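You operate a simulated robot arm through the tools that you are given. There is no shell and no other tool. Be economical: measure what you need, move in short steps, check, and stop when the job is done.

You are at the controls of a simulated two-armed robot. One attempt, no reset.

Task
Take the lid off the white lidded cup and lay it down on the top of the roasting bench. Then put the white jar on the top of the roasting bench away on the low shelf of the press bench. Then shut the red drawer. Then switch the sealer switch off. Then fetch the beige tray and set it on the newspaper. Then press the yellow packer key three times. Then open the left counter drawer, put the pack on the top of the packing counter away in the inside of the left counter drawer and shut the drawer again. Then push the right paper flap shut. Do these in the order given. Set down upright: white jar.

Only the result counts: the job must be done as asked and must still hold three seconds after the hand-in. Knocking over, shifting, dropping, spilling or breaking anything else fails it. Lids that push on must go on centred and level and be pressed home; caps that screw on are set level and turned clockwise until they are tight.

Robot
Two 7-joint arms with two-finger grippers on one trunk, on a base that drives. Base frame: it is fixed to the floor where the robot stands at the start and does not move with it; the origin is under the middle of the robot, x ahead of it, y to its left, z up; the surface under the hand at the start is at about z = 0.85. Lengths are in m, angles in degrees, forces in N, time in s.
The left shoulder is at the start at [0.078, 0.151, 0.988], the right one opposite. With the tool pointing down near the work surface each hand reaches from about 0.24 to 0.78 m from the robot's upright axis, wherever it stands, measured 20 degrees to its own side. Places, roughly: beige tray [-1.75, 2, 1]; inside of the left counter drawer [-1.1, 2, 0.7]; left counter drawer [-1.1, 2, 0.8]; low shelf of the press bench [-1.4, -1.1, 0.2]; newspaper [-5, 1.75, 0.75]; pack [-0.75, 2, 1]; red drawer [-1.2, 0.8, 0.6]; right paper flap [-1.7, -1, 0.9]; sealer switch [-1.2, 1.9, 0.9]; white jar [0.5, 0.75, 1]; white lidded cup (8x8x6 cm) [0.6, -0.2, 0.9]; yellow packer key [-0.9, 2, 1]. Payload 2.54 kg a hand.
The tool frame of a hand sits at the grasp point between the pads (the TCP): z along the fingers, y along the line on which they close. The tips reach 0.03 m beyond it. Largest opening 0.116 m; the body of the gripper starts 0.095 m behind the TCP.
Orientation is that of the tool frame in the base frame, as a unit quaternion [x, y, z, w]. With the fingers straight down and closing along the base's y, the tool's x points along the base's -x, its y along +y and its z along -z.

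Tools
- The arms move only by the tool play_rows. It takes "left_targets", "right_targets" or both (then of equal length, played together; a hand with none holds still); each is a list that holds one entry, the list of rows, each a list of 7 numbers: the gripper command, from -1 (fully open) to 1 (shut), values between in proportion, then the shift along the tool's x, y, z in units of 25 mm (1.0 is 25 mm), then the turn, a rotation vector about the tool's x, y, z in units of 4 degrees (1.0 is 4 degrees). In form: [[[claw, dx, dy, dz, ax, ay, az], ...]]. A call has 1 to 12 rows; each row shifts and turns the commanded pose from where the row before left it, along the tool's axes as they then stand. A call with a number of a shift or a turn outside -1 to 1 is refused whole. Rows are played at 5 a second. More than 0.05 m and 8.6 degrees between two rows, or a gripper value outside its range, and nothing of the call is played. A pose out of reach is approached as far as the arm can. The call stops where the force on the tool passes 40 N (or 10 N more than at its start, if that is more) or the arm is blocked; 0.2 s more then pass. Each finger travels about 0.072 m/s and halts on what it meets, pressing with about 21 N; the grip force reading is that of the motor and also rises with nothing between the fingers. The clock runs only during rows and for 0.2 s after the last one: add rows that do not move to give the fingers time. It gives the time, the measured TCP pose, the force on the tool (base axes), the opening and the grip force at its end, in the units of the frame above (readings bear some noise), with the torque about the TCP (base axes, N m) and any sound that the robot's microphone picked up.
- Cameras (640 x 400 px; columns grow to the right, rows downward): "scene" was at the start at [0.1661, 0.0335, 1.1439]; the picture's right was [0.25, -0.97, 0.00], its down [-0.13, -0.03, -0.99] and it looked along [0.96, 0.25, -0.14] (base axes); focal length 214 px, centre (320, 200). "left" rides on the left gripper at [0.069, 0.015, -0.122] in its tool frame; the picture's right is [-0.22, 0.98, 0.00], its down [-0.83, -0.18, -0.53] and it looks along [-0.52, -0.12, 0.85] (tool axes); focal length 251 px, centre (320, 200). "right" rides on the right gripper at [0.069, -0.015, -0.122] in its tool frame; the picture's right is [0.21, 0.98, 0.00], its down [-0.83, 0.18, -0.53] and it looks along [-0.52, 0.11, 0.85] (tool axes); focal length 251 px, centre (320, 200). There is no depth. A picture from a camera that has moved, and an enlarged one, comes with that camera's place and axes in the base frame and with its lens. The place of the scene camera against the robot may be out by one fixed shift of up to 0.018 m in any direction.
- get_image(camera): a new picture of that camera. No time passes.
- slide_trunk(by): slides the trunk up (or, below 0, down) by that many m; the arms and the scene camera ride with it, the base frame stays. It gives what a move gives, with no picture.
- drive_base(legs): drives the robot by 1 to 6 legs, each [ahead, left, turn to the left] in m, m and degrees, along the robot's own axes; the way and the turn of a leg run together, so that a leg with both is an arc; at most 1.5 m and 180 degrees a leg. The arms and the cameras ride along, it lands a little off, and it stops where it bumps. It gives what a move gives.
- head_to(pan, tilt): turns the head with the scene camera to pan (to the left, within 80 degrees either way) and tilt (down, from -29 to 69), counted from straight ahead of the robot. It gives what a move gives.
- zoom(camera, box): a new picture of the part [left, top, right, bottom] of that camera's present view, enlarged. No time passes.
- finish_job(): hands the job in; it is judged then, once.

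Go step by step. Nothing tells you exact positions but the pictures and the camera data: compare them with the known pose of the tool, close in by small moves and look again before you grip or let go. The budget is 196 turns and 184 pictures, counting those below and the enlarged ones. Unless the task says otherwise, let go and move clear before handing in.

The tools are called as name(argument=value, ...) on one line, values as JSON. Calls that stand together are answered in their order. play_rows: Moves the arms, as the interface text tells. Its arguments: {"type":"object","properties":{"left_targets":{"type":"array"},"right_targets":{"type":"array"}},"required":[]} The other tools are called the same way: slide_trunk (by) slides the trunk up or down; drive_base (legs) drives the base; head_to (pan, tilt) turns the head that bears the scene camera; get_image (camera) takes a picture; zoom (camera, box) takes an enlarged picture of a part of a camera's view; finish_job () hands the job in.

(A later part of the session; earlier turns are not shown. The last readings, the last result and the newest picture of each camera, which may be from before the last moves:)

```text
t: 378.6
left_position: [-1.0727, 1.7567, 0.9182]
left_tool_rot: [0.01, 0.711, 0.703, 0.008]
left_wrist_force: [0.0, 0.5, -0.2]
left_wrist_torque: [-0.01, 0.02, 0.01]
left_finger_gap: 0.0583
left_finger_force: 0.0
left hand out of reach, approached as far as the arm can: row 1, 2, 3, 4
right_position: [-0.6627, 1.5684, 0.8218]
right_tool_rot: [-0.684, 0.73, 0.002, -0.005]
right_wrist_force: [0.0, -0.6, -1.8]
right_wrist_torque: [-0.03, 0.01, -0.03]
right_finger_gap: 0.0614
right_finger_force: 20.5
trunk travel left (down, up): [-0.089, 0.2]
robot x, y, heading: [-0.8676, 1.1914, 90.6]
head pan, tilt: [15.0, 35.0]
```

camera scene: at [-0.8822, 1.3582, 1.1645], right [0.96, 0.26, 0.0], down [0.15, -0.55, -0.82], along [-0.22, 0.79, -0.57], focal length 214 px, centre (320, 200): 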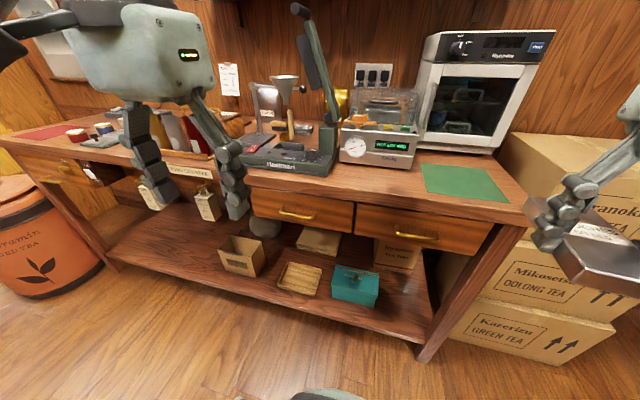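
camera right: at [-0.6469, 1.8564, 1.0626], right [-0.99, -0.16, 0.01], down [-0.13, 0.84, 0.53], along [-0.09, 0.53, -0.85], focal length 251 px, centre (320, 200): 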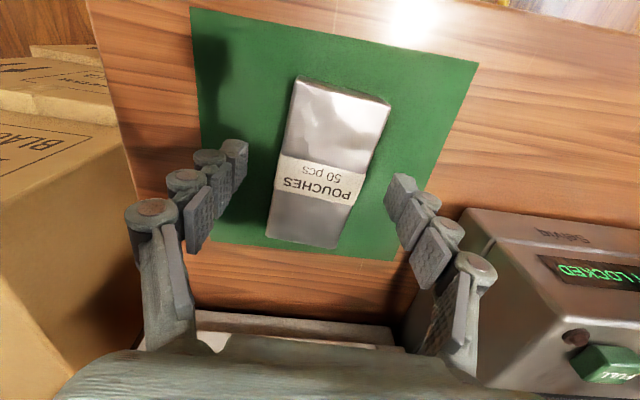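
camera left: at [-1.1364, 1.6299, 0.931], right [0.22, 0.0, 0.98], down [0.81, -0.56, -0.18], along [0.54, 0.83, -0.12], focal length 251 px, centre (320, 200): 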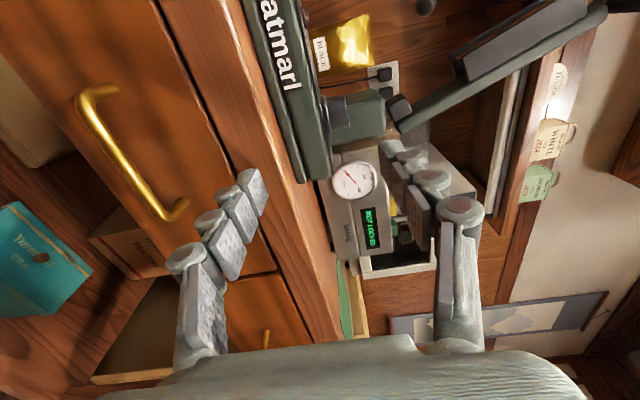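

The arm cannot go lower in this posture. I'll tilt the hand down to a 60° descent instead, keeping the fingers across the bar, which needs less folding.

play_rows(left_targets=[[[0, 0, 0, 0, 1, 0, 0], [0, 0, 0, 0, 1, 0, 0], [0, 0, 0, 0, 1, 0, 0], [0, 0, 0, 0, 1, 0, 0], [0, 0, 0, 0, 1, 0, 0], [0, 0, 0, 0, 1, 0, 0], [0, 0, 0, 0, 1, 0, 0], [0, 0, 0, 0, 1, 0, 0], [0, 0, 0, 0, 1, 0, 0], [0, 0, 0, 0, 1, 0, 0], [0, 0, 0, 0, 1, 0, 0], [0, 0, 0, 0, 1, 0, 0]]])

play_rows(left_targets=[[[0, 0, 0, 0, 1, 0, 0], [0, 0, 0, 0, 1, 0, 0], [0, 0, 0, 0, 1, 0, 0], [0, 0, -0.43, -0.25, 0, 0, 0], [0, 0.3, -0.43, -0.25, 0, 0, 0], [0, 0, 0, 0, 0, 0, 0]]])

get_image(camera="left")

```text
t: 381.2
left_position: [-0.9989, 1.7167, 0.8403]
left_tool_rot: [0.01, 0.905, 0.424, 0.004]
left_wrist_force: [0.4, -0.3, 0.1]
left_wrist_torque: [0.0, 0.01, 0.0]
left_finger_gap: 0.0579
left_finger_force: 0.0
left hand out of reach, approached as far as the arm can: row 5, 6, 7, 8, 9, 10, 11, 12
right_position: [-0.6633, 1.568, 0.822]
right_tool_rot: [-0.684, 0.729, 0.001, -0.003]
right_wrist_force: [-1.2, -0.5, -1.9]
right_wrist_torque: [-0.05, -0.04, 0.01]
right_finger_gap: 0.0613
right_finger_force: 20.7
trunk travel left (down, up): [-0.089, 0.2]
robot x, y, heading: [-0.8673, 1.1921, 90.1]
head pan, tilt: [15.0, 35.0]
```

```text
t: 382.6
left_position: [-1.0046, 1.6938, 0.833]
left_tool_rot: [0.01, 0.905, 0.425, 0.004]
left_wrist_force: [0.1, -0.7, -0.3]
left_wrist_torque: [0.0, 0.02, 0.0]
left_finger_gap: 0.0579
left_finger_force: 0.0
left hand out of reach, approached as far as the arm can: row 1, 2, 3
right_position: [-0.6644, 1.5677, 0.8225]
right_tool_rot: [-0.684, 0.729, 0.001, -0.004]
right_wrist_force: [0.7, 0.5, -1.7]
right_wrist_torque: [-0.04, 0.0, 0.02]
right_finger_gap: 0.0615
right_finger_force: 21.4
trunk travel left (down, up): [-0.089, 0.2]
robot x, y, heading: [-0.8651, 1.1963, 90.1]
head pan, tilt: [15.0, 35.0]
```

```text
35 pictures are left
camera left: at [-1.0759, 1.6098, 0.9202], right [0.23, 0.62, 0.75], down [0.81, -0.54, 0.2], along [0.53, 0.57, -0.63], focal length 251 px, centre (320, 200)
```

left: 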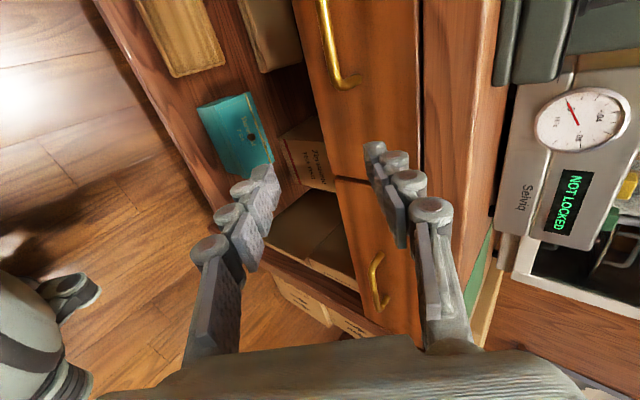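

The hand points 40° down, which suits the bar, but the trunk is too low for it. I'll raise the trunk and then lower the hand with the arm while moving it west to the handle.

slide_trunk(by=0.18)

play_rows(left_targets=[[[0, 0.6, -0.6, 0.5, 0, 0, 0], [0, 0.6, -0.6, 0.5, 0, 0, 0], [0, 0.6, -0.6, 0.5, 0, 0, 0], [0, 0.6, -0.6, 0.5, 0, 0, 0], [0, 0.6, -0.6, 0.5, 0, 0, 0], [0, 0.3, -0.6, 0.5, 0, 0, 0], [0, 0, -0.6, 0.5, 0, 0, 0], [0, 0, -0.6, 0.5, 0, 0, 0], [0, 0, -0.6, 0.5, 0, 0, 0], [0, 0, -0.6, 0.5, 0, 0, 0], [0, 0, -0.3, 0.25, 0, 0, 0], [0, 0, 0, 0, 0, 0, 0]]])

get_image(camera="left")

```text
t: 384.6
left_position: [-1.0055, 1.6943, 1.0117]
left_tool_rot: [0.01, 0.905, 0.424, 0.005]
left_wrist_force: [0.5, 0.7, -0.5]
left_wrist_torque: [-0.02, -0.02, -0.01]
left_finger_gap: 0.0582
left_finger_force: 0.0
right_position: [-0.664, 1.5686, 1.0016]
right_tool_rot: [-0.684, 0.73, 0.002, -0.003]
right_wrist_force: [0.9, -0.2, -1.4]
right_wrist_torque: [-0.02, -0.03, 0.0]
right_finger_gap: 0.0614
right_finger_force: 20.9
trunk travel left (down, up): [-0.269, 0.02]
robot x, y, heading: [-0.8695, 1.1967, 90.4]
head pan, tilt: [15.0, 35.0]
```

```text
t: 387.2
left_position: [-1.0871, 1.702, 0.8053]
left_tool_rot: [0.009, 0.905, 0.426, 0.004]
left_wrist_force: [-0.3, 0.3, -1.0]
left_wrist_torque: [-0.01, -0.02, -0.01]
left_finger_gap: 0.0581
left_finger_force: 0.1
left hand out of reach, approached as far as the arm can: row 4, 5
right_position: [-0.6645, 1.5676, 1.0021]
right_tool_rot: [-0.684, 0.73, 0.001, -0.003]
right_wrist_force: [-0.2, -0.4, -1.7]
right_wrist_torque: [-0.02, 0.03, -0.01]
right_finger_gap: 0.0615
right_finger_force: 21.3
trunk travel left (down, up): [-0.269, 0.02]
robot x, y, heading: [-0.8666, 1.1935, 90.4]
head pan, tilt: [15.0, 35.0]
```

```text
34 pictures are left
camera left: at [-1.157, 1.6184, 0.8931], right [0.23, 0.62, 0.75], down [0.81, -0.54, 0.2], along [0.53, 0.57, -0.63], focal length 251 px, centre (320, 200)
```

left: 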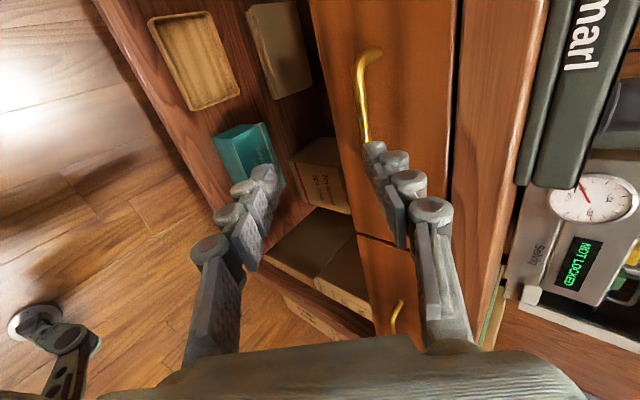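

The hand is in reach now. I'll narrow the fingers and advance most of the way to the bar, then check alignment.

play_rows(left_targets=[[[0.3, 0, 0.8, 0, 0, 0, 0], [0.45, 0, 0.8, 0, 0, 0, 0], [0.45, 0, 0, 0.8, 0, 0, 0], [0.45, 0, 0, 0.8, 0, 0, 0], [0.45, 0, 0, 0, 0, 0, 0]]])

zoom(camera="left", box=[220, 40, 480, 260])

zoom(camera="scene", box=[200, 130, 360, 260])

```text
t: 388.4
left_position: [-1.0837, 1.7576, 0.8099]
left_tool_rot: [0.009, 0.905, 0.425, 0.004]
left_wrist_force: [-0.9, 0.3, -0.1]
left_wrist_torque: [0.0, -0.02, 0.03]
left_finger_gap: 0.0318
left_finger_force: 0.1
right_position: [-0.6639, 1.5678, 1.0031]
right_tool_rot: [-0.684, 0.73, 0.001, -0.004]
right_wrist_force: [0.1, 0.0, -2.5]
right_wrist_torque: [-0.04, 0.01, -0.01]
right_finger_gap: 0.0614
right_finger_force: 21.3
trunk travel left (down, up): [-0.269, 0.02]
robot x, y, heading: [-0.8701, 1.1962, 90.3]
head pan, tilt: [15.0, 35.0]
```

```text
1.82 times, centred on (350, 150) of left
camera zoom: at [-1.1543, 1.674, 0.8985], right [0.23, 0.62, 0.75], down [0.81, -0.54, 0.2], along [0.53, 0.57, -0.63], focal length 457 px, centre (266, 291)
```

zoom: 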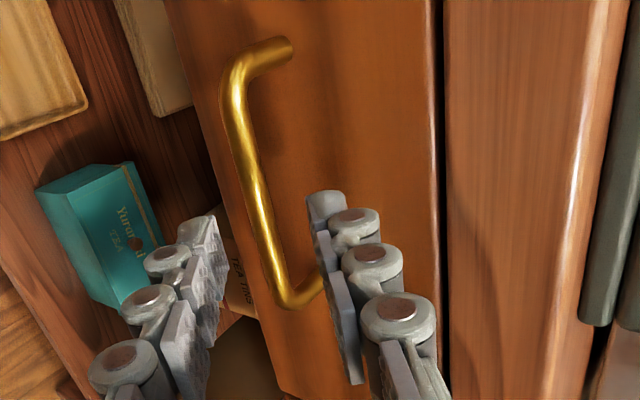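

```text
3.08 times, centred on (280, 195) of scene
camera zoom: at [-0.8823, 1.3581, 1.1445], right [0.96, 0.26, 0.0], down [0.15, -0.55, -0.82], along [-0.22, 0.79, -0.57], focal length 660 px, centre (443, 215)
```

zoom: 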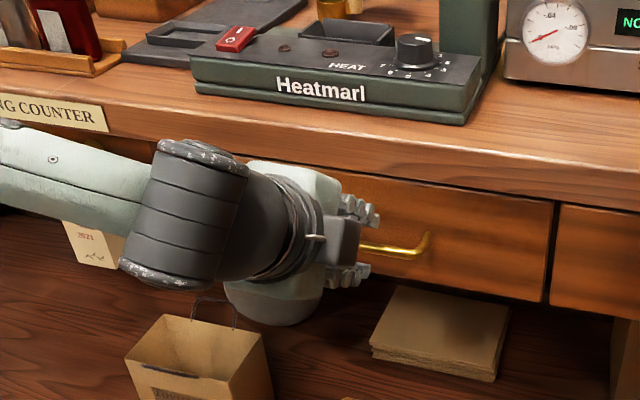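

The bar lies between the two fingers. I'll advance the last few centimetres and close on it.

play_rows(left_targets=[[[0.45, 0, 0, 0.5, 0, 0, 0], [0.45, 0, 0, 0.5, 0, 0, 0], [0.45, 0, 0, 0.3, 0, 0, 0], [0.45, 0, 0, 0, 0, 0, 0]]])

play_rows(left_targets=[[[0.8, 0, 0, 0, 0, 0, 0], [1, 0, 0, 0, 0, 0, 0], [1, 0, 0, 0, 0, 0, 0], [1, 0, 0, 0, 0, 0, 0]]])

zoom(camera="left", box=[220, 40, 480, 260])

```text
t: 389.4
left_position: [-1.0811, 1.7832, 0.7898]
left_tool_rot: [0.01, 0.905, 0.426, 0.004]
left_wrist_force: [0.0, 0.7, 0.2]
left_wrist_torque: [0.01, -0.01, -0.01]
left_finger_gap: 0.0318
left_finger_force: 0.1
right_position: [-0.6646, 1.5685, 1.0024]
right_tool_rot: [-0.684, 0.729, 0.001, -0.004]
right_wrist_force: [-0.3, -0.4, -1.5]
right_wrist_torque: [-0.06, 0.0, -0.03]
right_finger_gap: 0.0614
right_finger_force: 21.4
trunk travel left (down, up): [-0.269, 0.02]
robot x, y, heading: [-0.8684, 1.1954, 90.2]
head pan, tilt: [15.0, 35.0]
```

```text
t: 390.4
left_position: [-1.0814, 1.7823, 0.7883]
left_tool_rot: [0.009, 0.906, 0.423, 0.006]
left_wrist_force: [2.2, -7.5, -12.4]
left_wrist_torque: [-0.2, -0.55, 0.57]
left_finger_gap: 0.009
left_finger_force: 36.3
right_position: [-0.6641, 1.5686, 1.0009]
right_tool_rot: [-0.683, 0.73, 0.001, -0.004]
right_wrist_force: [0.4, -1.0, -2.2]
right_wrist_torque: [-0.02, 0.01, 0.02]
right_finger_gap: 0.0614
right_finger_force: 20.7
trunk travel left (down, up): [-0.269, 0.02]
robot x, y, heading: [-0.8653, 1.1938, 90.4]
head pan, tilt: [15.0, 35.0]
```

```text
1.82 times, centred on (350, 150) of left
camera zoom: at [-1.1529, 1.7, 0.8765], right [0.23, 0.62, 0.75], down [0.81, -0.54, 0.2], along [0.53, 0.56, -0.63], focal length 457 px, centre (266, 291)
```

zoom: 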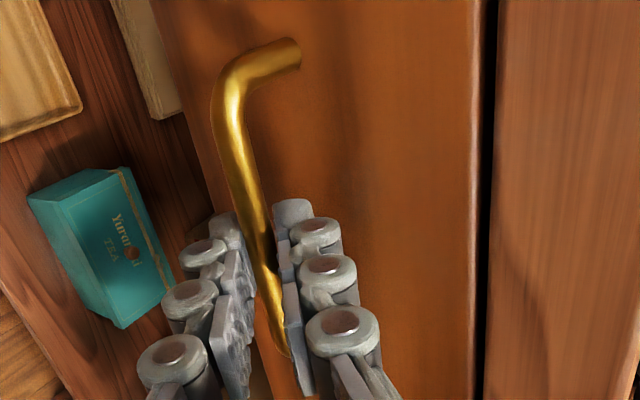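

The handle is gripped. I'll pull the drawer toward me.

play_rows(left_targets=[[[1, 0, -0.25, -0.3, 0, 0, 0], [1, 0, -0.5, -0.6, 0, 0, 0], [1, 0, -0.5, -0.6, 0, 0, 0], [1, 0, -0.5, -0.6, 0, 0, 0], [1, 0, -0.5, -0.6, 0, 0, 0], [1, 0, 0, 0, 0, 0, 0]]])

zoom(camera="scene", box=[180, 120, 400, 290])

```text
t: 392.0
left_position: [-1.0828, 1.6931, 0.7881]
left_tool_rot: [0.01, 0.908, 0.419, 0.008]
left_wrist_force: [3.8, -1.7, -8.3]
left_wrist_torque: [-0.13, -0.39, 0.71]
left_finger_gap: 0.0089
left_finger_force: 36.2
right_position: [-0.664, 1.5675, 1.0029]
right_tool_rot: [-0.684, 0.729, 0.001, -0.004]
right_wrist_force: [0.3, -0.3, -1.5]
right_wrist_torque: [-0.02, -0.03, 0.01]
right_finger_gap: 0.0612
right_finger_force: 21.3
trunk travel left (down, up): [-0.269, 0.02]
robot x, y, heading: [-0.8649, 1.1964, 90.4]
head pan, tilt: [15.0, 35.0]
stopped in row 6 (left hand): the force on the tool passed its limit at 40 N (the readings are from after the stop); the commanded pose is now the measured one
```

```text
2.35 times, centred on (290, 205) of scene
camera zoom: at [-0.8821, 1.3582, 1.1451], right [0.96, 0.26, 0.0], down [0.15, -0.55, -0.82], along [-0.22, 0.79, -0.57], focal length 505 px, centre (391, 188)
```

zoom: 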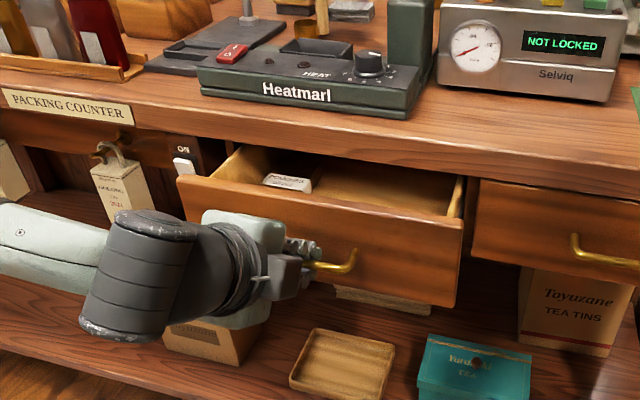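

The drawer is about 9 cm out. I'll try pulling further.

play_rows(left_targets=[[[1, 0, -0.3, -0.36, 0, 0, 0], [1, 0, -0.4, -0.48, 0, 0, 0], [1, 0, -0.4, -0.48, 0, 0, 0], [1, 0, -0.4, -0.48, 0, 0, 0]]])

```text
t: 393.0
left_position: [-1.082, 1.6875, 0.7879]
left_tool_rot: [0.012, 0.901, 0.435, 0.01]
left_wrist_force: [0.7, 1.8, 13.2]
left_wrist_torque: [0.12, -0.78, 0.36]
left_finger_gap: 0.0089
left_finger_force: 36.3
left hand out of reach, approached as far as the arm can: row 1, 2, 3, 4
right_position: [-0.6637, 1.5678, 1.0011]
right_tool_rot: [-0.684, 0.73, 0.002, -0.003]
right_wrist_force: [0.3, -0.3, -2.8]
right_wrist_torque: [-0.04, -0.05, 0.03]
right_finger_gap: 0.0613
right_finger_force: 21.6
trunk travel left (down, up): [-0.269, 0.02]
robot x, y, heading: [-0.8677, 1.1916, 90.3]
head pan, tilt: [15.0, 35.0]
stopped in row 4 (left hand): the force on the tool passed its limit at 42 N (the readings are from after the stop); the commanded pose is now the measured one
```

That's the arm's limit. I'll hold the handle and back the base a little.

drive_base(legs=[[-0.06, 0, 0]])

zoom(camera="scene", box=[180, 120, 400, 290])

```text
t: 393.9
left_position: [-1.0824, 1.6251, 0.789]
left_tool_rot: [0.013, 0.901, 0.433, 0.008]
left_wrist_force: [1.4, -0.6, 25.7]
left_wrist_torque: [0.3, -0.89, 0.32]
left_finger_gap: 0.0088
left_finger_force: 36.3
right_position: [-0.663, 1.5063, 1.0033]
right_tool_rot: [-0.684, 0.729, 0.002, -0.004]
right_wrist_force: [0.4, -0.1, -1.4]
right_wrist_torque: [0.0, 0.02, -0.01]
right_finger_gap: 0.0614
right_finger_force: 20.8
trunk travel left (down, up): [-0.269, 0.02]
robot x, y, heading: [-0.8648, 1.138, 90.5]
head pan, tilt: [15.0, 35.0]
```

```text
2.35 times, centred on (290, 205) of scene
camera zoom: at [-0.8812, 1.2953, 1.145], right [0.96, 0.26, 0.0], down [0.15, -0.55, -0.82], along [-0.22, 0.79, -0.57], focal length 505 px, centre (391, 188)
```

zoom: 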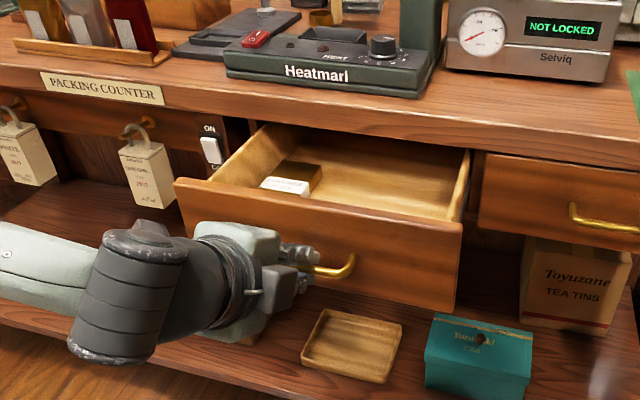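

The drawer is about 15 cm out, showing free space on its right side. I'll back up another few centimetres for clearance.

drive_base(legs=[[-0.05, 0, 0]])

get_image(camera="right")

```text
t: 394.9
left_position: [-1.0814, 1.5762, 0.7886]
left_tool_rot: [0.012, 0.901, 0.434, 0.008]
left_wrist_force: [0.4, 0.5, 12.5]
left_wrist_torque: [0.15, -0.83, 0.34]
left_finger_gap: 0.0091
left_finger_force: 37.0
right_position: [-0.6625, 1.4579, 1.0024]
right_tool_rot: [-0.684, 0.729, 0.002, -0.003]
right_wrist_force: [-0.6, -0.1, -2.3]
right_wrist_torque: [-0.04, -0.01, 0.0]
right_finger_gap: 0.0612
right_finger_force: 21.1
trunk travel left (down, up): [-0.269, 0.02]
robot x, y, heading: [-0.8704, 1.084, 90.1]
head pan, tilt: [15.0, 35.0]
```

```text
28 pictures are left
camera right: at [-0.6524, 1.3874, 1.1244], right [-0.99, -0.15, 0.01], down [-0.12, 0.84, 0.53], along [-0.09, 0.53, -0.85], focal length 251 px, centre (320, 200)
```

right: 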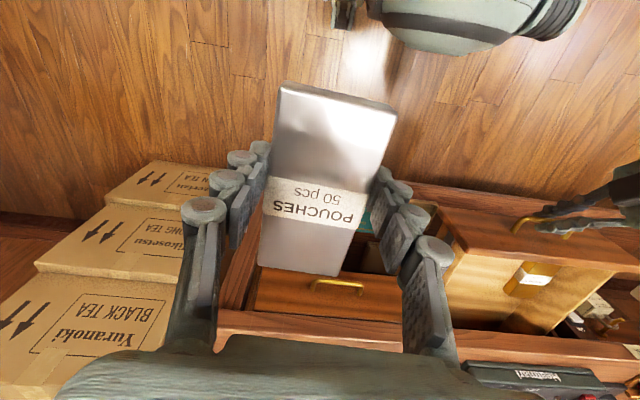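

The drawer is about 20 cm out. Now I'll release the handle and back the left hand out of it.

play_rows(left_targets=[[[0.45, 0, 0, 0, 0, 0, 0], [0.45, 0, 0, 0, 0, 0, 0], [0.45, 0, 0.1, -0.5, 0, 0, 0], [0.45, 0, 0.1, -0.5, 0, 0, 0], [0.45, 0, 0.1, -0.5, 0, 0, 0], [0.45, 0, 0, 0, 0, 0, 0]]])

zoom(camera="left", box=[220, 40, 480, 260])

```text
t: 396.3
left_position: [-1.0844, 1.5844, 0.8054]
left_tool_rot: [0.012, 0.902, 0.432, 0.009]
left_wrist_force: [-0.9, -0.8, -5.4]
left_wrist_torque: [-0.11, -0.03, 0.03]
left_finger_gap: 0.0351
left_finger_force: 2.3
left hand out of reach, approached as far as the arm can: row 3, 4, 5
right_position: [-0.6634, 1.4589, 1.0022]
right_tool_rot: [-0.684, 0.729, 0.001, -0.004]
right_wrist_force: [0.4, -0.7, -1.3]
right_wrist_torque: [0.0, 0.02, -0.02]
right_finger_gap: 0.0612
right_finger_force: 20.6
trunk travel left (down, up): [-0.269, 0.02]
robot x, y, heading: [-0.8681, 1.0856, 90.3]
head pan, tilt: [15.0, 35.0]
```

```text
1.82 times, centred on (350, 150) of left
camera zoom: at [-1.1568, 1.5001, 0.8912], right [0.23, 0.6, 0.76], down [0.81, -0.55, 0.2], along [0.54, 0.57, -0.61], focal length 457 px, centre (266, 291)
```

zoom: 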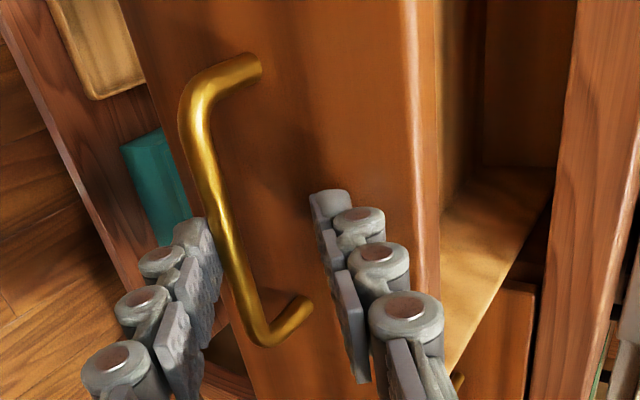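

drive_base(legs=[[-0.035, 0, 0]])

play_rows(left_targets=[[[0.45, 0, 0.3, -0.3, 0, 0, 0], [0.45, 0, 0.7, -0.6, 0, 0, 0], [0.45, 0, 0.7, -0.6, 0, 0, 0], [0.45, 0, 0.7, -0.6, 0, 0, 0], [0.45, 0, 0.7, -0.6, 0, 0, 0], [0.45, 0, 0.7, -0.6, 0, 0, 0], [0.45, 0, 0.7, -0.6, 0, 0, 0], [0.45, 0, 0.7, -0.6, 0, 0, 0], [0.45, 0, 0, 0, 0, 0, 0]]])

get_image(camera="scene")

```text
t: 397.1
left_position: [-1.0842, 1.5473, 0.8055]
left_tool_rot: [0.013, 0.901, 0.433, 0.01]
left_wrist_force: [-0.6, -0.2, -0.4]
left_wrist_torque: [-0.03, 0.03, 0.0]
left_finger_gap: 0.0321
left_finger_force: 0.1
right_position: [-0.6631, 1.4221, 1.0027]
right_tool_rot: [-0.684, 0.729, 0.002, -0.003]
right_wrist_force: [-0.6, -0.9, -2.1]
right_wrist_torque: [-0.01, -0.03, -0.01]
right_finger_gap: 0.0613
right_finger_force: 21.1
trunk travel left (down, up): [-0.269, 0.02]
robot x, y, heading: [-0.8659, 1.0482, 90.7]
head pan, tilt: [15.0, 35.0]
```

```text
t: 399.1
left_position: [-1.0581, 1.5568, 0.9605]
left_tool_rot: [0.01, 0.901, 0.434, 0.009]
left_wrist_force: [0.0, 0.2, 1.1]
left_wrist_torque: [-0.02, 0.0, 0.0]
left_finger_gap: 0.032
left_finger_force: 0.0
left hand out of reach, approached as far as the arm can: row 1, 2, 3, 5, 6, 7, 8
right_position: [-0.6624, 1.4227, 1.0024]
right_tool_rot: [-0.684, 0.73, 0.002, -0.004]
right_wrist_force: [0.8, -0.1, -2.2]
right_wrist_torque: [-0.05, 0.0, 0.0]
right_finger_gap: 0.0614
right_finger_force: 21.2
trunk travel left (down, up): [-0.269, 0.02]
robot x, y, heading: [-0.8663, 1.0459, 90.7]
head pan, tilt: [15.0, 35.0]
```

```text
26 pictures are left
camera scene: at [-0.8815, 1.2126, 1.1445], right [0.96, 0.26, 0.0], down [0.15, -0.55, -0.82], along [-0.22, 0.79, -0.57], focal length 214 px, centre (320, 200)
```

scene: 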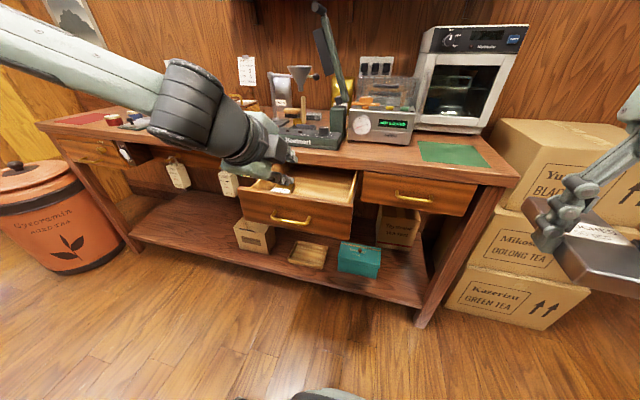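

The drawer stays open and the hand is clear. I'll shift the base left and slightly ahead so the right hand can bring the pack over the drawer's free right side.

drive_base(legs=[[0, 0.28, 0], [0.1, 0, 0]])

play_rows(right_targets=[[[1, -0.8, 0.33, 0, 0, 0, 0], [1, -0.8, 0.33, 0, 0, 0, 0], [1, -0.8, 0.33, 0, 0, 0, 0], [1, -0.8, 0.33, 0, 0, 0, 0], [1, -0.8, 0.33, 0, 0, 0, 0], [1, -0.8, 0.33, 0, 0, 0, 0], [1, -0.8, 0.33, 0, 0, 0, 0], [1, -0.8, 0.33, 0, 0, 0, 0], [1, -0.8, 0.33, 0, 0, 0, 0], [1, -0.8, 0.33, 0, 0, 0, 0], [1, 0, 0, 0, 0, 0, 0]]])

get_image(camera="right")

```text
t: 401.0
left_position: [-1.1748, 1.5551, 0.9598]
left_tool_rot: [0.001, 0.901, 0.433, 0.004]
left_wrist_force: [-0.4, -0.5, 0.6]
left_wrist_torque: [0.0, 0.0, -0.03]
left_finger_gap: 0.0319
left_finger_force: 0.2
right_position: [-0.7761, 1.4263, 1.0018]
right_tool_rot: [-0.692, 0.722, 0.003, -0.004]
right_wrist_force: [-0.6, -0.6, -1.7]
right_wrist_torque: [-0.04, 0.0, 0.02]
right_finger_gap: 0.0613
right_finger_force: 20.9
trunk travel left (down, up): [-0.269, 0.02]
robot x, y, heading: [-0.9737, 1.0447, 91.1]
head pan, tilt: [15.0, 35.0]
stopped in leg 1: the robot was blocked; the commanded pose is now the measured one
```

```text
t: 403.4
left_position: [-1.1705, 1.5552, 0.9609]
left_tool_rot: [0.003, 0.901, 0.434, 0.003]
left_wrist_force: [-0.5, -0.7, 0.3]
left_wrist_torque: [0.01, 0.0, 0.02]
left_finger_gap: 0.0319
left_finger_force: 0.0
right_position: [-0.8423, 1.6212, 1.0011]
right_tool_rot: [-0.69, 0.724, 0.004, -0.005]
right_wrist_force: [0.2, 0.5, -2.8]
right_wrist_torque: [-0.05, 0.02, 0.0]
right_finger_gap: 0.0612
right_finger_force: 20.7
right hand out of reach, approached as far as the arm can: row 10
trunk travel left (down, up): [-0.269, 0.02]
robot x, y, heading: [-0.9753, 1.0483, 91.3]
head pan, tilt: [15.0, 35.0]
```

```text
25 pictures are left
camera right: at [-0.8303, 1.5512, 1.1237], right [-0.99, -0.17, 0.01], down [-0.14, 0.83, 0.53], along [-0.1, 0.53, -0.84], focal length 251 px, centre (320, 200)
```

right: 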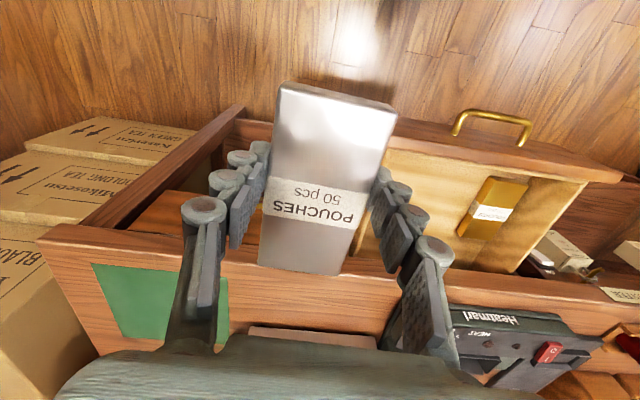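

The base's rear touched the display table, so I'll go forward first and then left.

drive_base(legs=[[0.09, 0, 0], [0, 0.14, 0]])

get_image(camera="right")

```text
t: 404.3
left_position: [-1.1748, 1.5873, 0.9585]
left_tool_rot: [0.0, 0.902, 0.432, 0.005]
left_wrist_force: [-0.1, -0.2, 0.0]
left_wrist_torque: [-0.02, -0.01, -0.03]
left_finger_gap: 0.0319
left_finger_force: 0.1
right_position: [-0.8459, 1.6549, 1.001]
right_tool_rot: [-0.691, 0.722, 0.003, -0.003]
right_wrist_force: [-0.7, 0.4, -1.7]
right_wrist_torque: [-0.08, -0.02, 0.0]
right_finger_gap: 0.0614
right_finger_force: 21.2
trunk travel left (down, up): [-0.269, 0.02]
robot x, y, heading: [-0.9718, 1.0878, 91.4]
head pan, tilt: [15.0, 35.0]
stopped in leg 1: the robot was blocked; the commanded pose is now the measured one
```

```text
24 pictures are left
camera right: at [-0.8339, 1.5851, 1.1239], right [-0.99, -0.17, 0.01], down [-0.14, 0.83, 0.53], along [-0.1, 0.53, -0.85], focal length 251 px, centre (320, 200)
```

right: 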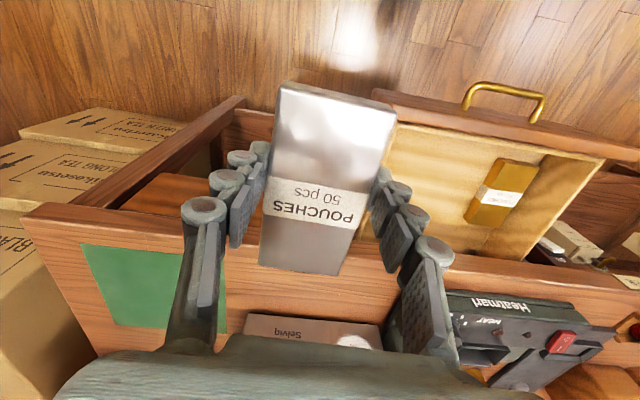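

Something blocks the base again. I'll look at my left arm and the surroundings.

head_to(pan=50, tilt=45)

get_image(camera="scene")

```text
t: 405.3
left_position: [-1.1741, 1.5863, 0.9597]
left_tool_rot: [0.001, 0.901, 0.433, 0.003]
left_wrist_force: [-0.5, -0.4, 0.0]
left_wrist_torque: [0.0, 0.03, -0.01]
left_finger_gap: 0.0319
left_finger_force: 0.0
right_position: [-0.845, 1.6526, 1.0026]
right_tool_rot: [-0.691, 0.722, 0.004, -0.004]
right_wrist_force: [-0.4, -0.7, -1.3]
right_wrist_torque: [-0.02, -0.01, -0.04]
right_finger_gap: 0.0613
right_finger_force: 21.0
trunk travel left (down, up): [-0.269, 0.02]
robot x, y, heading: [-0.9749, 1.0814, 91.0]
head pan, tilt: [50.0, 45.0]
```

```text
23 pictures are left
camera scene: at [-1.0286, 1.2115, 1.1298], right [0.63, 0.78, 0.0], down [0.55, -0.44, -0.71], along [-0.55, 0.44, -0.71], focal length 214 px, centre (320, 200)
```

scene: 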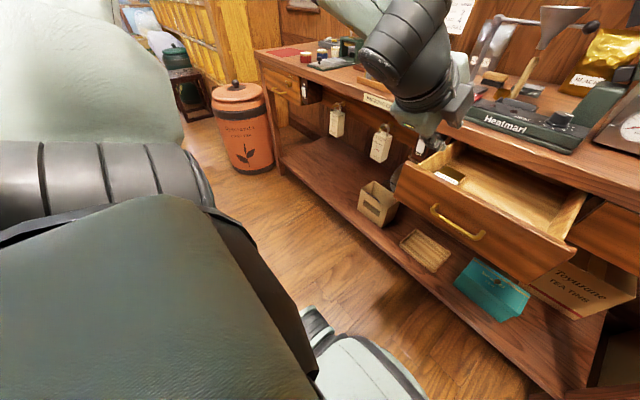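

head_to(pan=-60, tilt=40)

get_image(camera="scene")

```text
t: 407.2
left_position: [-1.1736, 1.5872, 0.9607]
left_tool_rot: [0.001, 0.901, 0.434, 0.004]
left_wrist_force: [-0.5, 0.5, -0.2]
left_wrist_torque: [-0.01, 0.03, -0.01]
left_finger_gap: 0.0319
left_finger_force: 0.1
right_position: [-0.8455, 1.653, 1.0026]
right_tool_rot: [-0.69, 0.723, 0.004, -0.004]
right_wrist_force: [0.1, 0.4, -2.5]
right_wrist_torque: [-0.04, 0.03, 0.04]
right_finger_gap: 0.0615
right_finger_force: 20.7
trunk travel left (down, up): [-0.269, 0.02]
robot x, y, heading: [-0.9712, 1.0835, 91.0]
head pan, tilt: [-60.0, 40.0]
```

```text
22 pictures are left
camera scene: at [-0.8923, 1.205, 1.1368], right [0.52, -0.85, 0.0], down [-0.55, -0.33, -0.76], along [0.65, 0.4, -0.64], focal length 214 px, centre (320, 200)
```

scene: 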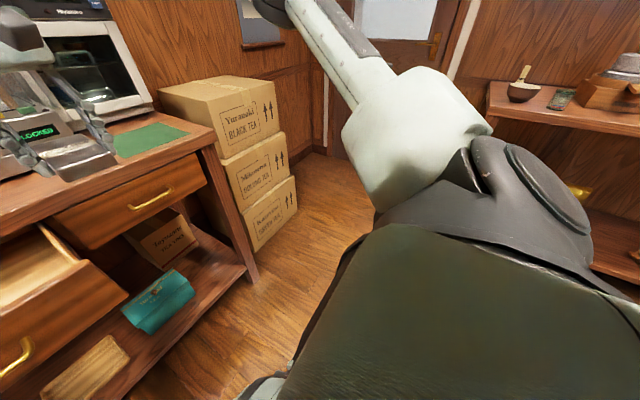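

I see nothing ahead; the rear was probably wedged against the table. I'll try forward again in a small step.

drive_base(legs=[[0.05, 0, 0]])

```text
t: 408.1
left_position: [-1.1758, 1.6268, 0.9589]
left_tool_rot: [0.0, 0.901, 0.433, 0.005]
left_wrist_force: [-0.5, 0.0, -0.3]
left_wrist_torque: [0.02, -0.02, -0.03]
left_finger_gap: 0.0317
left_finger_force: 0.0
right_position: [-0.8464, 1.693, 1.0032]
right_tool_rot: [-0.692, 0.722, 0.002, -0.004]
right_wrist_force: [-0.3, 0.0, -2.1]
right_wrist_torque: [-0.03, 0.0, 0.01]
right_finger_gap: 0.0614
right_finger_force: 21.1
trunk travel left (down, up): [-0.269, 0.02]
robot x, y, heading: [-0.973, 1.1244, 91.6]
head pan, tilt: [-60.0, 40.0]
stopped in leg 1: the robot was blocked; the commanded pose is now the measured one
```

head_to(pan=10, tilt=65)

get_image(camera="scene")

```text
t: 409.6
left_position: [-1.1745, 1.6268, 0.9604]
left_tool_rot: [0.0, 0.901, 0.434, 0.004]
left_wrist_force: [0.0, 0.0, -0.3]
left_wrist_torque: [0.01, 0.02, -0.01]
left_finger_gap: 0.0323
left_finger_force: 0.1
right_position: [-0.8459, 1.6923, 1.0034]
right_tool_rot: [-0.691, 0.723, 0.003, -0.003]
right_wrist_force: [0.1, -0.3, -3.0]
right_wrist_torque: [-0.05, -0.05, 0.01]
right_finger_gap: 0.0612
right_finger_force: 21.1
trunk travel left (down, up): [-0.269, 0.02]
robot x, y, heading: [-0.9706, 1.1202, 91.7]
head pan, tilt: [10.0, 65.0]
```

```text
21 pictures are left
camera scene: at [-0.9778, 1.2595, 1.1046], right [0.98, 0.2, 0.0], down [0.18, -0.89, -0.42], along [-0.08, 0.41, -0.91], focal length 214 px, centre (320, 200)
```

scene: 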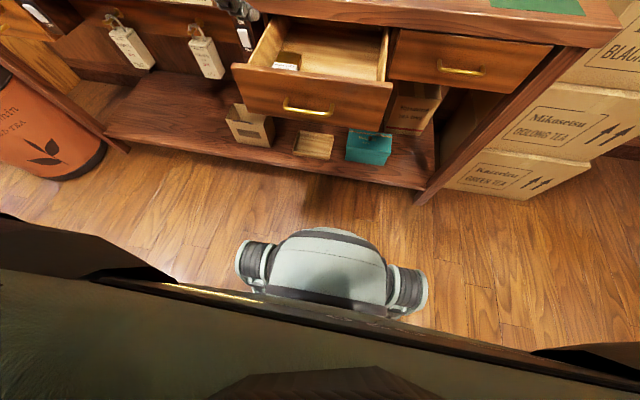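

The floor ahead is clear. The right hand can reach the drawer from here anyway, so I'll carry the pack over the free right side of the drawer.

play_rows(right_targets=[[[1, -0.16, 0.83, 0, 0, 0, 0], [1, -0.16, 0.83, 0, 0, 0, 0], [1, -0.16, 0.83, 0, 0, 0, 0], [1, -0.16, 0.83, 0, 0, 0, 0], [1, -0.16, 0.83, 0, 0, 0, 0], [1, -0.16, 0.83, 0, 0, 0, 0], [1, -0.16, 0.83, 0, 0, 0, 0], [1, -0.16, 0.83, 0, 0, 0, 0], [1, 0, 0, 0, 0, 0, 0]]])

get_image(camera="right")

```text
t: 411.6
left_position: [-1.1748, 1.6256, 0.9609]
left_tool_rot: [0.001, 0.901, 0.433, 0.005]
left_wrist_force: [-0.6, 0.5, 0.8]
left_wrist_torque: [-0.01, 0.03, 0.0]
left_finger_gap: 0.0318
left_finger_force: 0.1
right_position: [-0.8589, 1.6842, 0.9957]
right_tool_rot: [-0.691, 0.722, 0.004, -0.004]
right_wrist_force: [0.3, -0.6, -2.7]
right_wrist_torque: [-0.04, -0.05, 0.0]
right_finger_gap: 0.0613
right_finger_force: 20.7
right hand out of reach, approached as far as the arm can: row 1, 2, 3, 4, 5, 6, 7, 8
trunk travel left (down, up): [-0.269, 0.02]
robot x, y, heading: [-0.9767, 1.1214, 91.3]
head pan, tilt: [10.0, 65.0]
```

```text
20 pictures are left
camera right: at [-0.8468, 1.6155, 1.1178], right [-0.99, -0.17, 0.01], down [-0.14, 0.83, 0.54], along [-0.1, 0.53, -0.84], focal length 251 px, centre (320, 200)
```

right: 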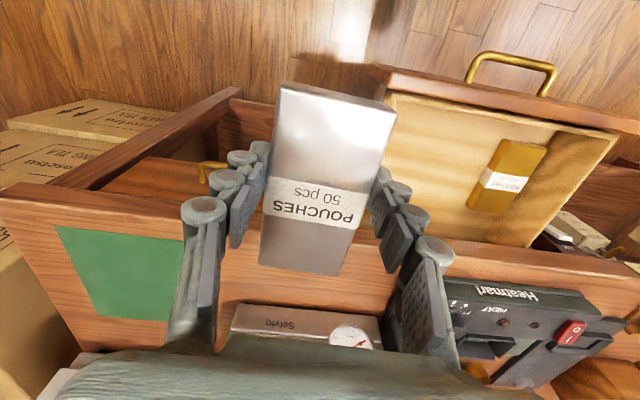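

drive_base(legs=[[0, 0.15, 0]])

```text
t: 412.3
left_position: [-1.177, 1.6252, 0.9588]
left_tool_rot: [0.0, 0.901, 0.433, 0.005]
left_wrist_force: [0.2, 0.8, 0.3]
left_wrist_torque: [0.02, 0.04, 0.03]
left_finger_gap: 0.0319
left_finger_force: 0.1
right_position: [-0.8612, 1.6852, 0.9976]
right_tool_rot: [-0.692, 0.722, 0.003, -0.004]
right_wrist_force: [-0.2, 0.0, -1.5]
right_wrist_torque: [-0.04, -0.01, 0.0]
right_finger_gap: 0.0613
right_finger_force: 21.1
trunk travel left (down, up): [-0.269, 0.02]
robot x, y, heading: [-0.9747, 1.1182, 91.4]
head pan, tilt: [10.0, 65.0]
stopped in leg 1: the robot was blocked; the commanded pose is now the measured one
```

head_to(pan=80, tilt=25)

get_image(camera="scene")

```text
t: 413.7
left_position: [-1.176, 1.6254, 0.9602]
left_tool_rot: [0.0, 0.901, 0.434, 0.003]
left_wrist_force: [-0.1, -0.8, -0.4]
left_wrist_torque: [0.01, -0.01, -0.01]
left_finger_gap: 0.0319
left_finger_force: 0.0
right_position: [-0.8603, 1.6849, 0.9961]
right_tool_rot: [-0.692, 0.722, 0.004, -0.004]
right_wrist_force: [0.4, 0.5, -0.9]
right_wrist_torque: [-0.02, 0.02, -0.04]
right_finger_gap: 0.0613
right_finger_force: 20.7
trunk travel left (down, up): [-0.269, 0.02]
robot x, y, heading: [-0.9769, 1.1214, 91.4]
head pan, tilt: [80.0, 25.0]
```

```text
19 pictures are left
camera scene: at [-1.0575, 1.2137, 1.1603], right [0.15, 0.99, 0.0], down [0.42, -0.06, -0.91], along [-0.9, 0.14, -0.42], focal length 214 px, centre (320, 200)
```

scene: 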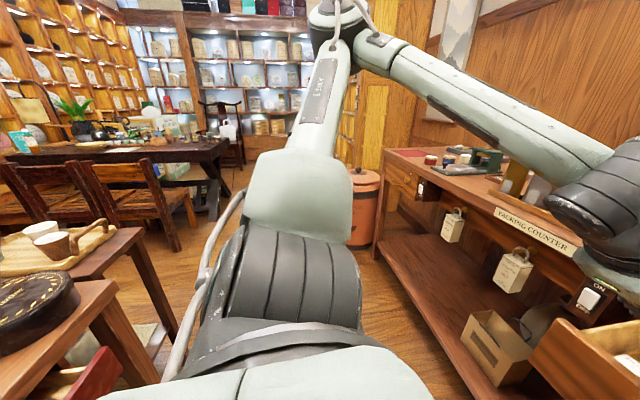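

zoom(camera="scene", box=[0, 260, 200, 400])

```text
2.86 times, centred on (100, 330) of scene
camera zoom: at [-1.0575, 1.2137, 1.1603], right [0.15, 0.99, 0.0], down [0.42, -0.06, -0.91], along [-0.9, 0.14, -0.42], focal length 613 px, centre (949, -171)
```

zoom: 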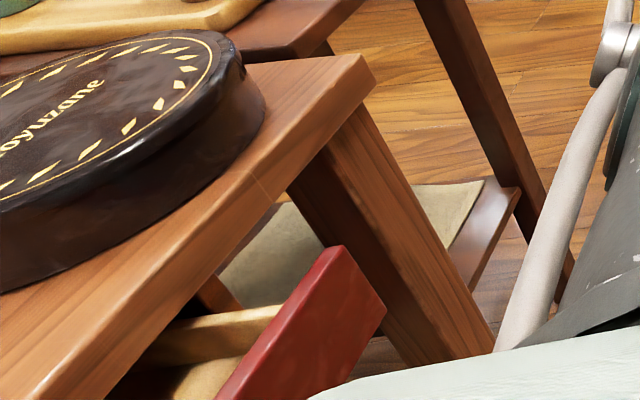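

The zoom shows the red drawer has been dragged partly open: my base's rear caught its handle. I'll slide right to unhook, then back gently against the panel to shut it again.

drive_base(legs=[[0, -0.13, 0]])

get_image(camera="scene")

```text
t: 415.6
left_position: [-1.0424, 1.6288, 0.9607]
left_tool_rot: [0.001, 0.901, 0.434, 0.005]
left_wrist_force: [-0.6, -0.1, 0.5]
left_wrist_torque: [0.01, 0.02, -0.03]
left_finger_gap: 0.0319
left_finger_force: 0.0
right_position: [-0.7288, 1.6868, 0.9966]
right_tool_rot: [-0.691, 0.723, 0.004, -0.002]
right_wrist_force: [0.9, 0.1, -2.2]
right_wrist_torque: [-0.03, 0.03, -0.01]
right_finger_gap: 0.0611
right_finger_force: 20.5
trunk travel left (down, up): [-0.269, 0.02]
robot x, y, heading: [-0.8433, 1.1226, 91.3]
head pan, tilt: [80.0, 25.0]
```

```text
17 pictures are left
camera scene: at [-0.9263, 1.2171, 1.1603], right [0.15, 0.99, 0.0], down [0.42, -0.06, -0.91], along [-0.9, 0.14, -0.42], focal length 214 px, centre (320, 200)
```

scene: 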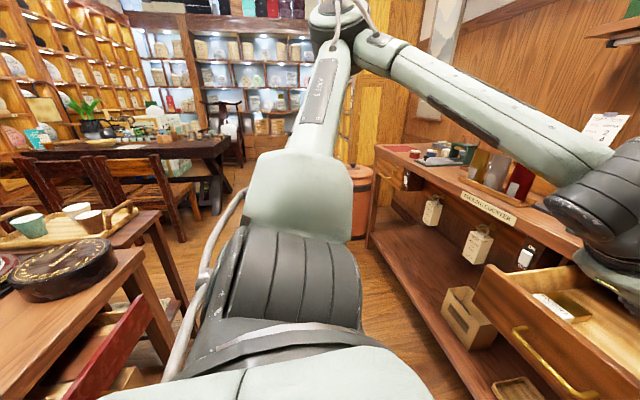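

Unhooked. The red drawer stands about 7 cm open. I'll back straight into its panel, east of the handle, to push it home.

drive_base(legs=[[-0.12, 0, 0]])

zoom(camera="scene", box=[0, 200, 240, 400])

```text
t: 416.8
left_position: [-1.0431, 1.5493, 0.9589]
left_tool_rot: [0.001, 0.902, 0.433, 0.007]
left_wrist_force: [-0.8, -0.1, -0.2]
left_wrist_torque: [0.0, -0.05, 0.0]
left_finger_gap: 0.0319
left_finger_force: 0.1
right_position: [-0.7277, 1.6091, 0.9956]
right_tool_rot: [-0.692, 0.722, 0.003, -0.003]
right_wrist_force: [0.3, 1.6, -1.8]
right_wrist_torque: [-0.08, 0.01, 0.0]
right_finger_gap: 0.0615
right_finger_force: 20.9
trunk travel left (down, up): [-0.269, 0.02]
robot x, y, heading: [-0.8401, 1.0474, 91.6]
head pan, tilt: [80.0, 25.0]
stopped in leg 1: the robot was blocked; the commanded pose is now the measured one
```

```text
2.00 times, centred on (120, 300) of scene
camera zoom: at [-0.926, 1.1387, 1.16], right [0.15, 0.99, 0.0], down [0.42, -0.07, -0.91], along [-0.9, 0.14, -0.42], focal length 429 px, centre (720, 0)
```

zoom: 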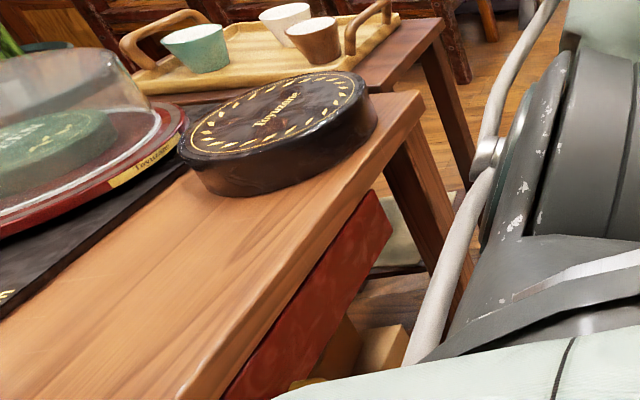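

The red drawer's panel is back flush under the table edge, so it is shut again. Now I'll go well forward before sliding left, to stay clear of the handle.

drive_base(legs=[[0.12, 0, -1.5], [0, 0.25, 0]])

play_rows(right_targets=[[[1, -0.7, 0.1, 0, 0, 0, 0], [1, -0.7, 0.1, 0, 0, 0, 0], [1, 0, 0, 0, 0, 0, 0]]])

get_image(camera="right")

```text
t: 420.5
left_position: [-1.2819, 1.6679, 0.959]
left_tool_rot: [0.008, 0.901, 0.434, 0.009]
left_wrist_force: [0.5, 0.9, 0.2]
left_wrist_torque: [0.01, -0.02, 0.0]
left_finger_gap: 0.0321
left_finger_force: 0.1
right_position: [-0.9659, 1.7224, 0.998]
right_tool_rot: [-0.687, 0.727, 0.004, -0.003]
right_wrist_force: [0.3, -0.9, -1.7]
right_wrist_torque: [-0.02, 0.01, 0.02]
right_finger_gap: 0.0613
right_finger_force: 20.9
trunk travel left (down, up): [-0.269, 0.02]
robot x, y, heading: [-1.088, 1.1615, 90.6]
head pan, tilt: [80.0, 25.0]
```

```text
t: 421.3
left_position: [-1.2814, 1.6685, 0.9604]
left_tool_rot: [0.007, 0.901, 0.434, 0.01]
left_wrist_force: [-0.3, 0.1, -0.4]
left_wrist_torque: [0.01, -0.01, -0.02]
left_finger_gap: 0.0321
left_finger_force: 0.0
right_position: [-0.9655, 1.7236, 0.9965]
right_tool_rot: [-0.687, 0.727, 0.004, -0.003]
right_wrist_force: [0.1, -0.2, -2.0]
right_wrist_torque: [-0.05, 0.0, 0.0]
right_finger_gap: 0.0613
right_finger_force: 20.9
right hand out of reach, approached as far as the arm can: row 1, 2
trunk travel left (down, up): [-0.269, 0.02]
robot x, y, heading: [-1.0845, 1.1629, 90.5]
head pan, tilt: [80.0, 25.0]
```

```text
15 pictures are left
camera right: at [-0.9542, 1.6534, 1.1186], right [-0.99, -0.16, 0.01], down [-0.13, 0.83, 0.54], along [-0.09, 0.53, -0.84], focal length 251 px, centre (320, 200)
```

right: 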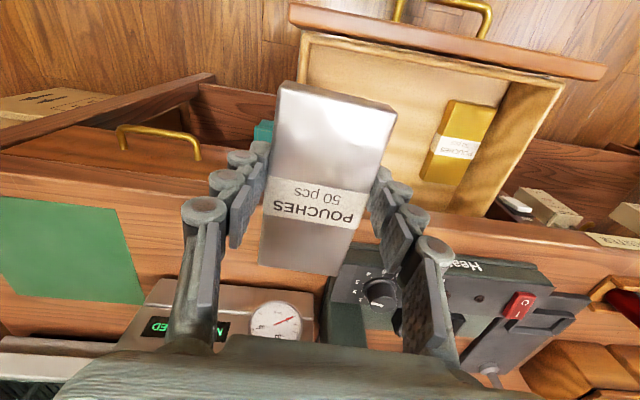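

The drawer interior spans about x -1.23 to -0.95, y 1.66 to 1.81, with the existing pack on its west side. My pack's y is right; I'll shift 8 cm west and lower.

drive_base(legs=[[0, 0.08, 0]])

play_rows(right_targets=[[[1, 0, 0, 0.8, 0, 0, 0], [1, 0, 0, 0.8, 0, 0, 0], [1, 0, 0, 0.8, 0, 0, 0], [1, 0, 0, 0.8, 0, 0, 0], [1, 0, 0, 0, 0, 0, 0]]])

get_image(camera="right")

```text
t: 422.8
left_position: [-1.3649, 1.6666, 0.9597]
left_tool_rot: [0.006, 0.9, 0.435, 0.009]
left_wrist_force: [-0.2, -0.2, -0.3]
left_wrist_torque: [-0.03, -0.02, -0.02]
left_finger_gap: 0.032
left_finger_force: 0.1
right_position: [-1.0493, 1.7219, 0.9965]
right_tool_rot: [-0.688, 0.726, 0.004, -0.002]
right_wrist_force: [-0.5, 0.0, -1.4]
right_wrist_torque: [-0.02, -0.02, 0.02]
right_finger_gap: 0.0615
right_finger_force: 21.2
trunk travel left (down, up): [-0.269, 0.02]
robot x, y, heading: [-1.169, 1.1628, 90.7]
head pan, tilt: [80.0, 25.0]
```

```text
t: 424.0
left_position: [-1.3637, 1.6672, 0.9598]
left_tool_rot: [0.006, 0.9, 0.435, 0.008]
left_wrist_force: [1.0, -0.1, -0.4]
left_wrist_torque: [0.03, -0.02, 0.03]
left_finger_gap: 0.0317
left_finger_force: 0.1
right_position: [-1.0502, 1.723, 0.917]
right_tool_rot: [-0.688, 0.726, 0.003, -0.002]
right_wrist_force: [-0.1, -0.8, -2.9]
right_wrist_torque: [-0.02, 0.01, 0.03]
right_finger_gap: 0.0615
right_finger_force: 21.2
trunk travel left (down, up): [-0.269, 0.02]
robot x, y, heading: [-1.1669, 1.1603, 90.9]
head pan, tilt: [80.0, 25.0]
```

```text
14 pictures are left
camera right: at [-1.0388, 1.6545, 1.0379], right [-0.99, -0.16, 0.01], down [-0.13, 0.83, 0.54], along [-0.09, 0.53, -0.84], focal length 251 px, centre (320, 200)
```

right: 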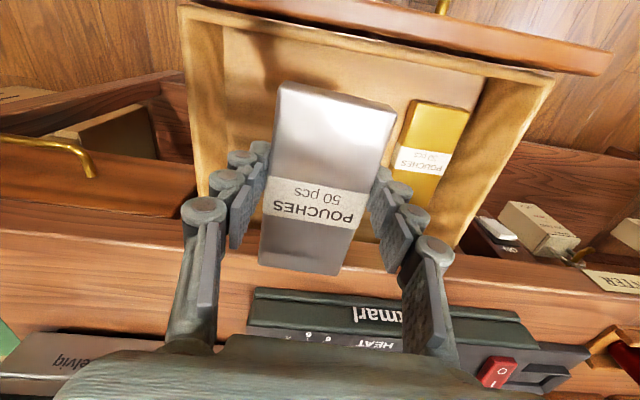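

The pack is close to the counter's front edge, so I'll shift it 12 mm back toward me and continue down carefully.

play_rows(right_targets=[[[1, 0.5, 0, 0, 0, 0, 0], [1, 0, 0, 0.6, 0, 0, 0], [1, 0, 0, 0.6, 0, 0, 0], [1, 0, 0, 0, 0, 0, 0]]])

get_image(camera="right")

```text
t: 425.0
left_position: [-1.3653, 1.6664, 0.9597]
left_tool_rot: [0.006, 0.9, 0.435, 0.008]
left_wrist_force: [-0.4, -0.4, 0.5]
left_wrist_torque: [-0.01, 0.03, 0.02]
left_finger_gap: 0.0319
left_finger_force: 0.1
right_position: [-1.0511, 1.7115, 0.8861]
right_tool_rot: [-0.687, 0.727, 0.004, -0.002]
right_wrist_force: [-0.1, 0.6, -2.6]
right_wrist_torque: [0.0, -0.02, 0.0]
right_finger_gap: 0.0617
right_finger_force: 21.2
trunk travel left (down, up): [-0.269, 0.02]
robot x, y, heading: [-1.1701, 1.1585, 90.5]
head pan, tilt: [80.0, 25.0]
```

```text
13 pictures are left
camera right: at [-1.039, 1.6422, 1.0087], right [-0.99, -0.16, 0.01], down [-0.13, 0.83, 0.54], along [-0.09, 0.53, -0.84], focal length 251 px, centre (320, 200)
```

right: 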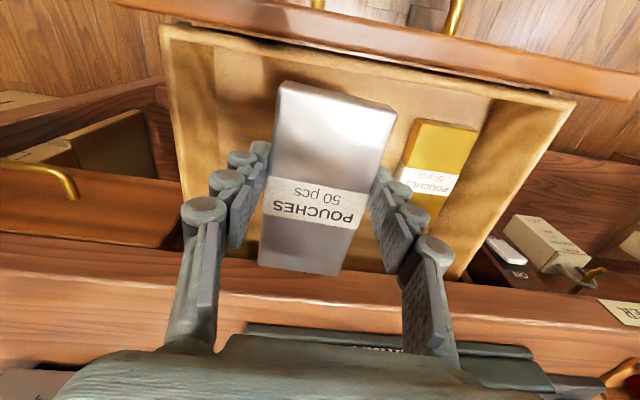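

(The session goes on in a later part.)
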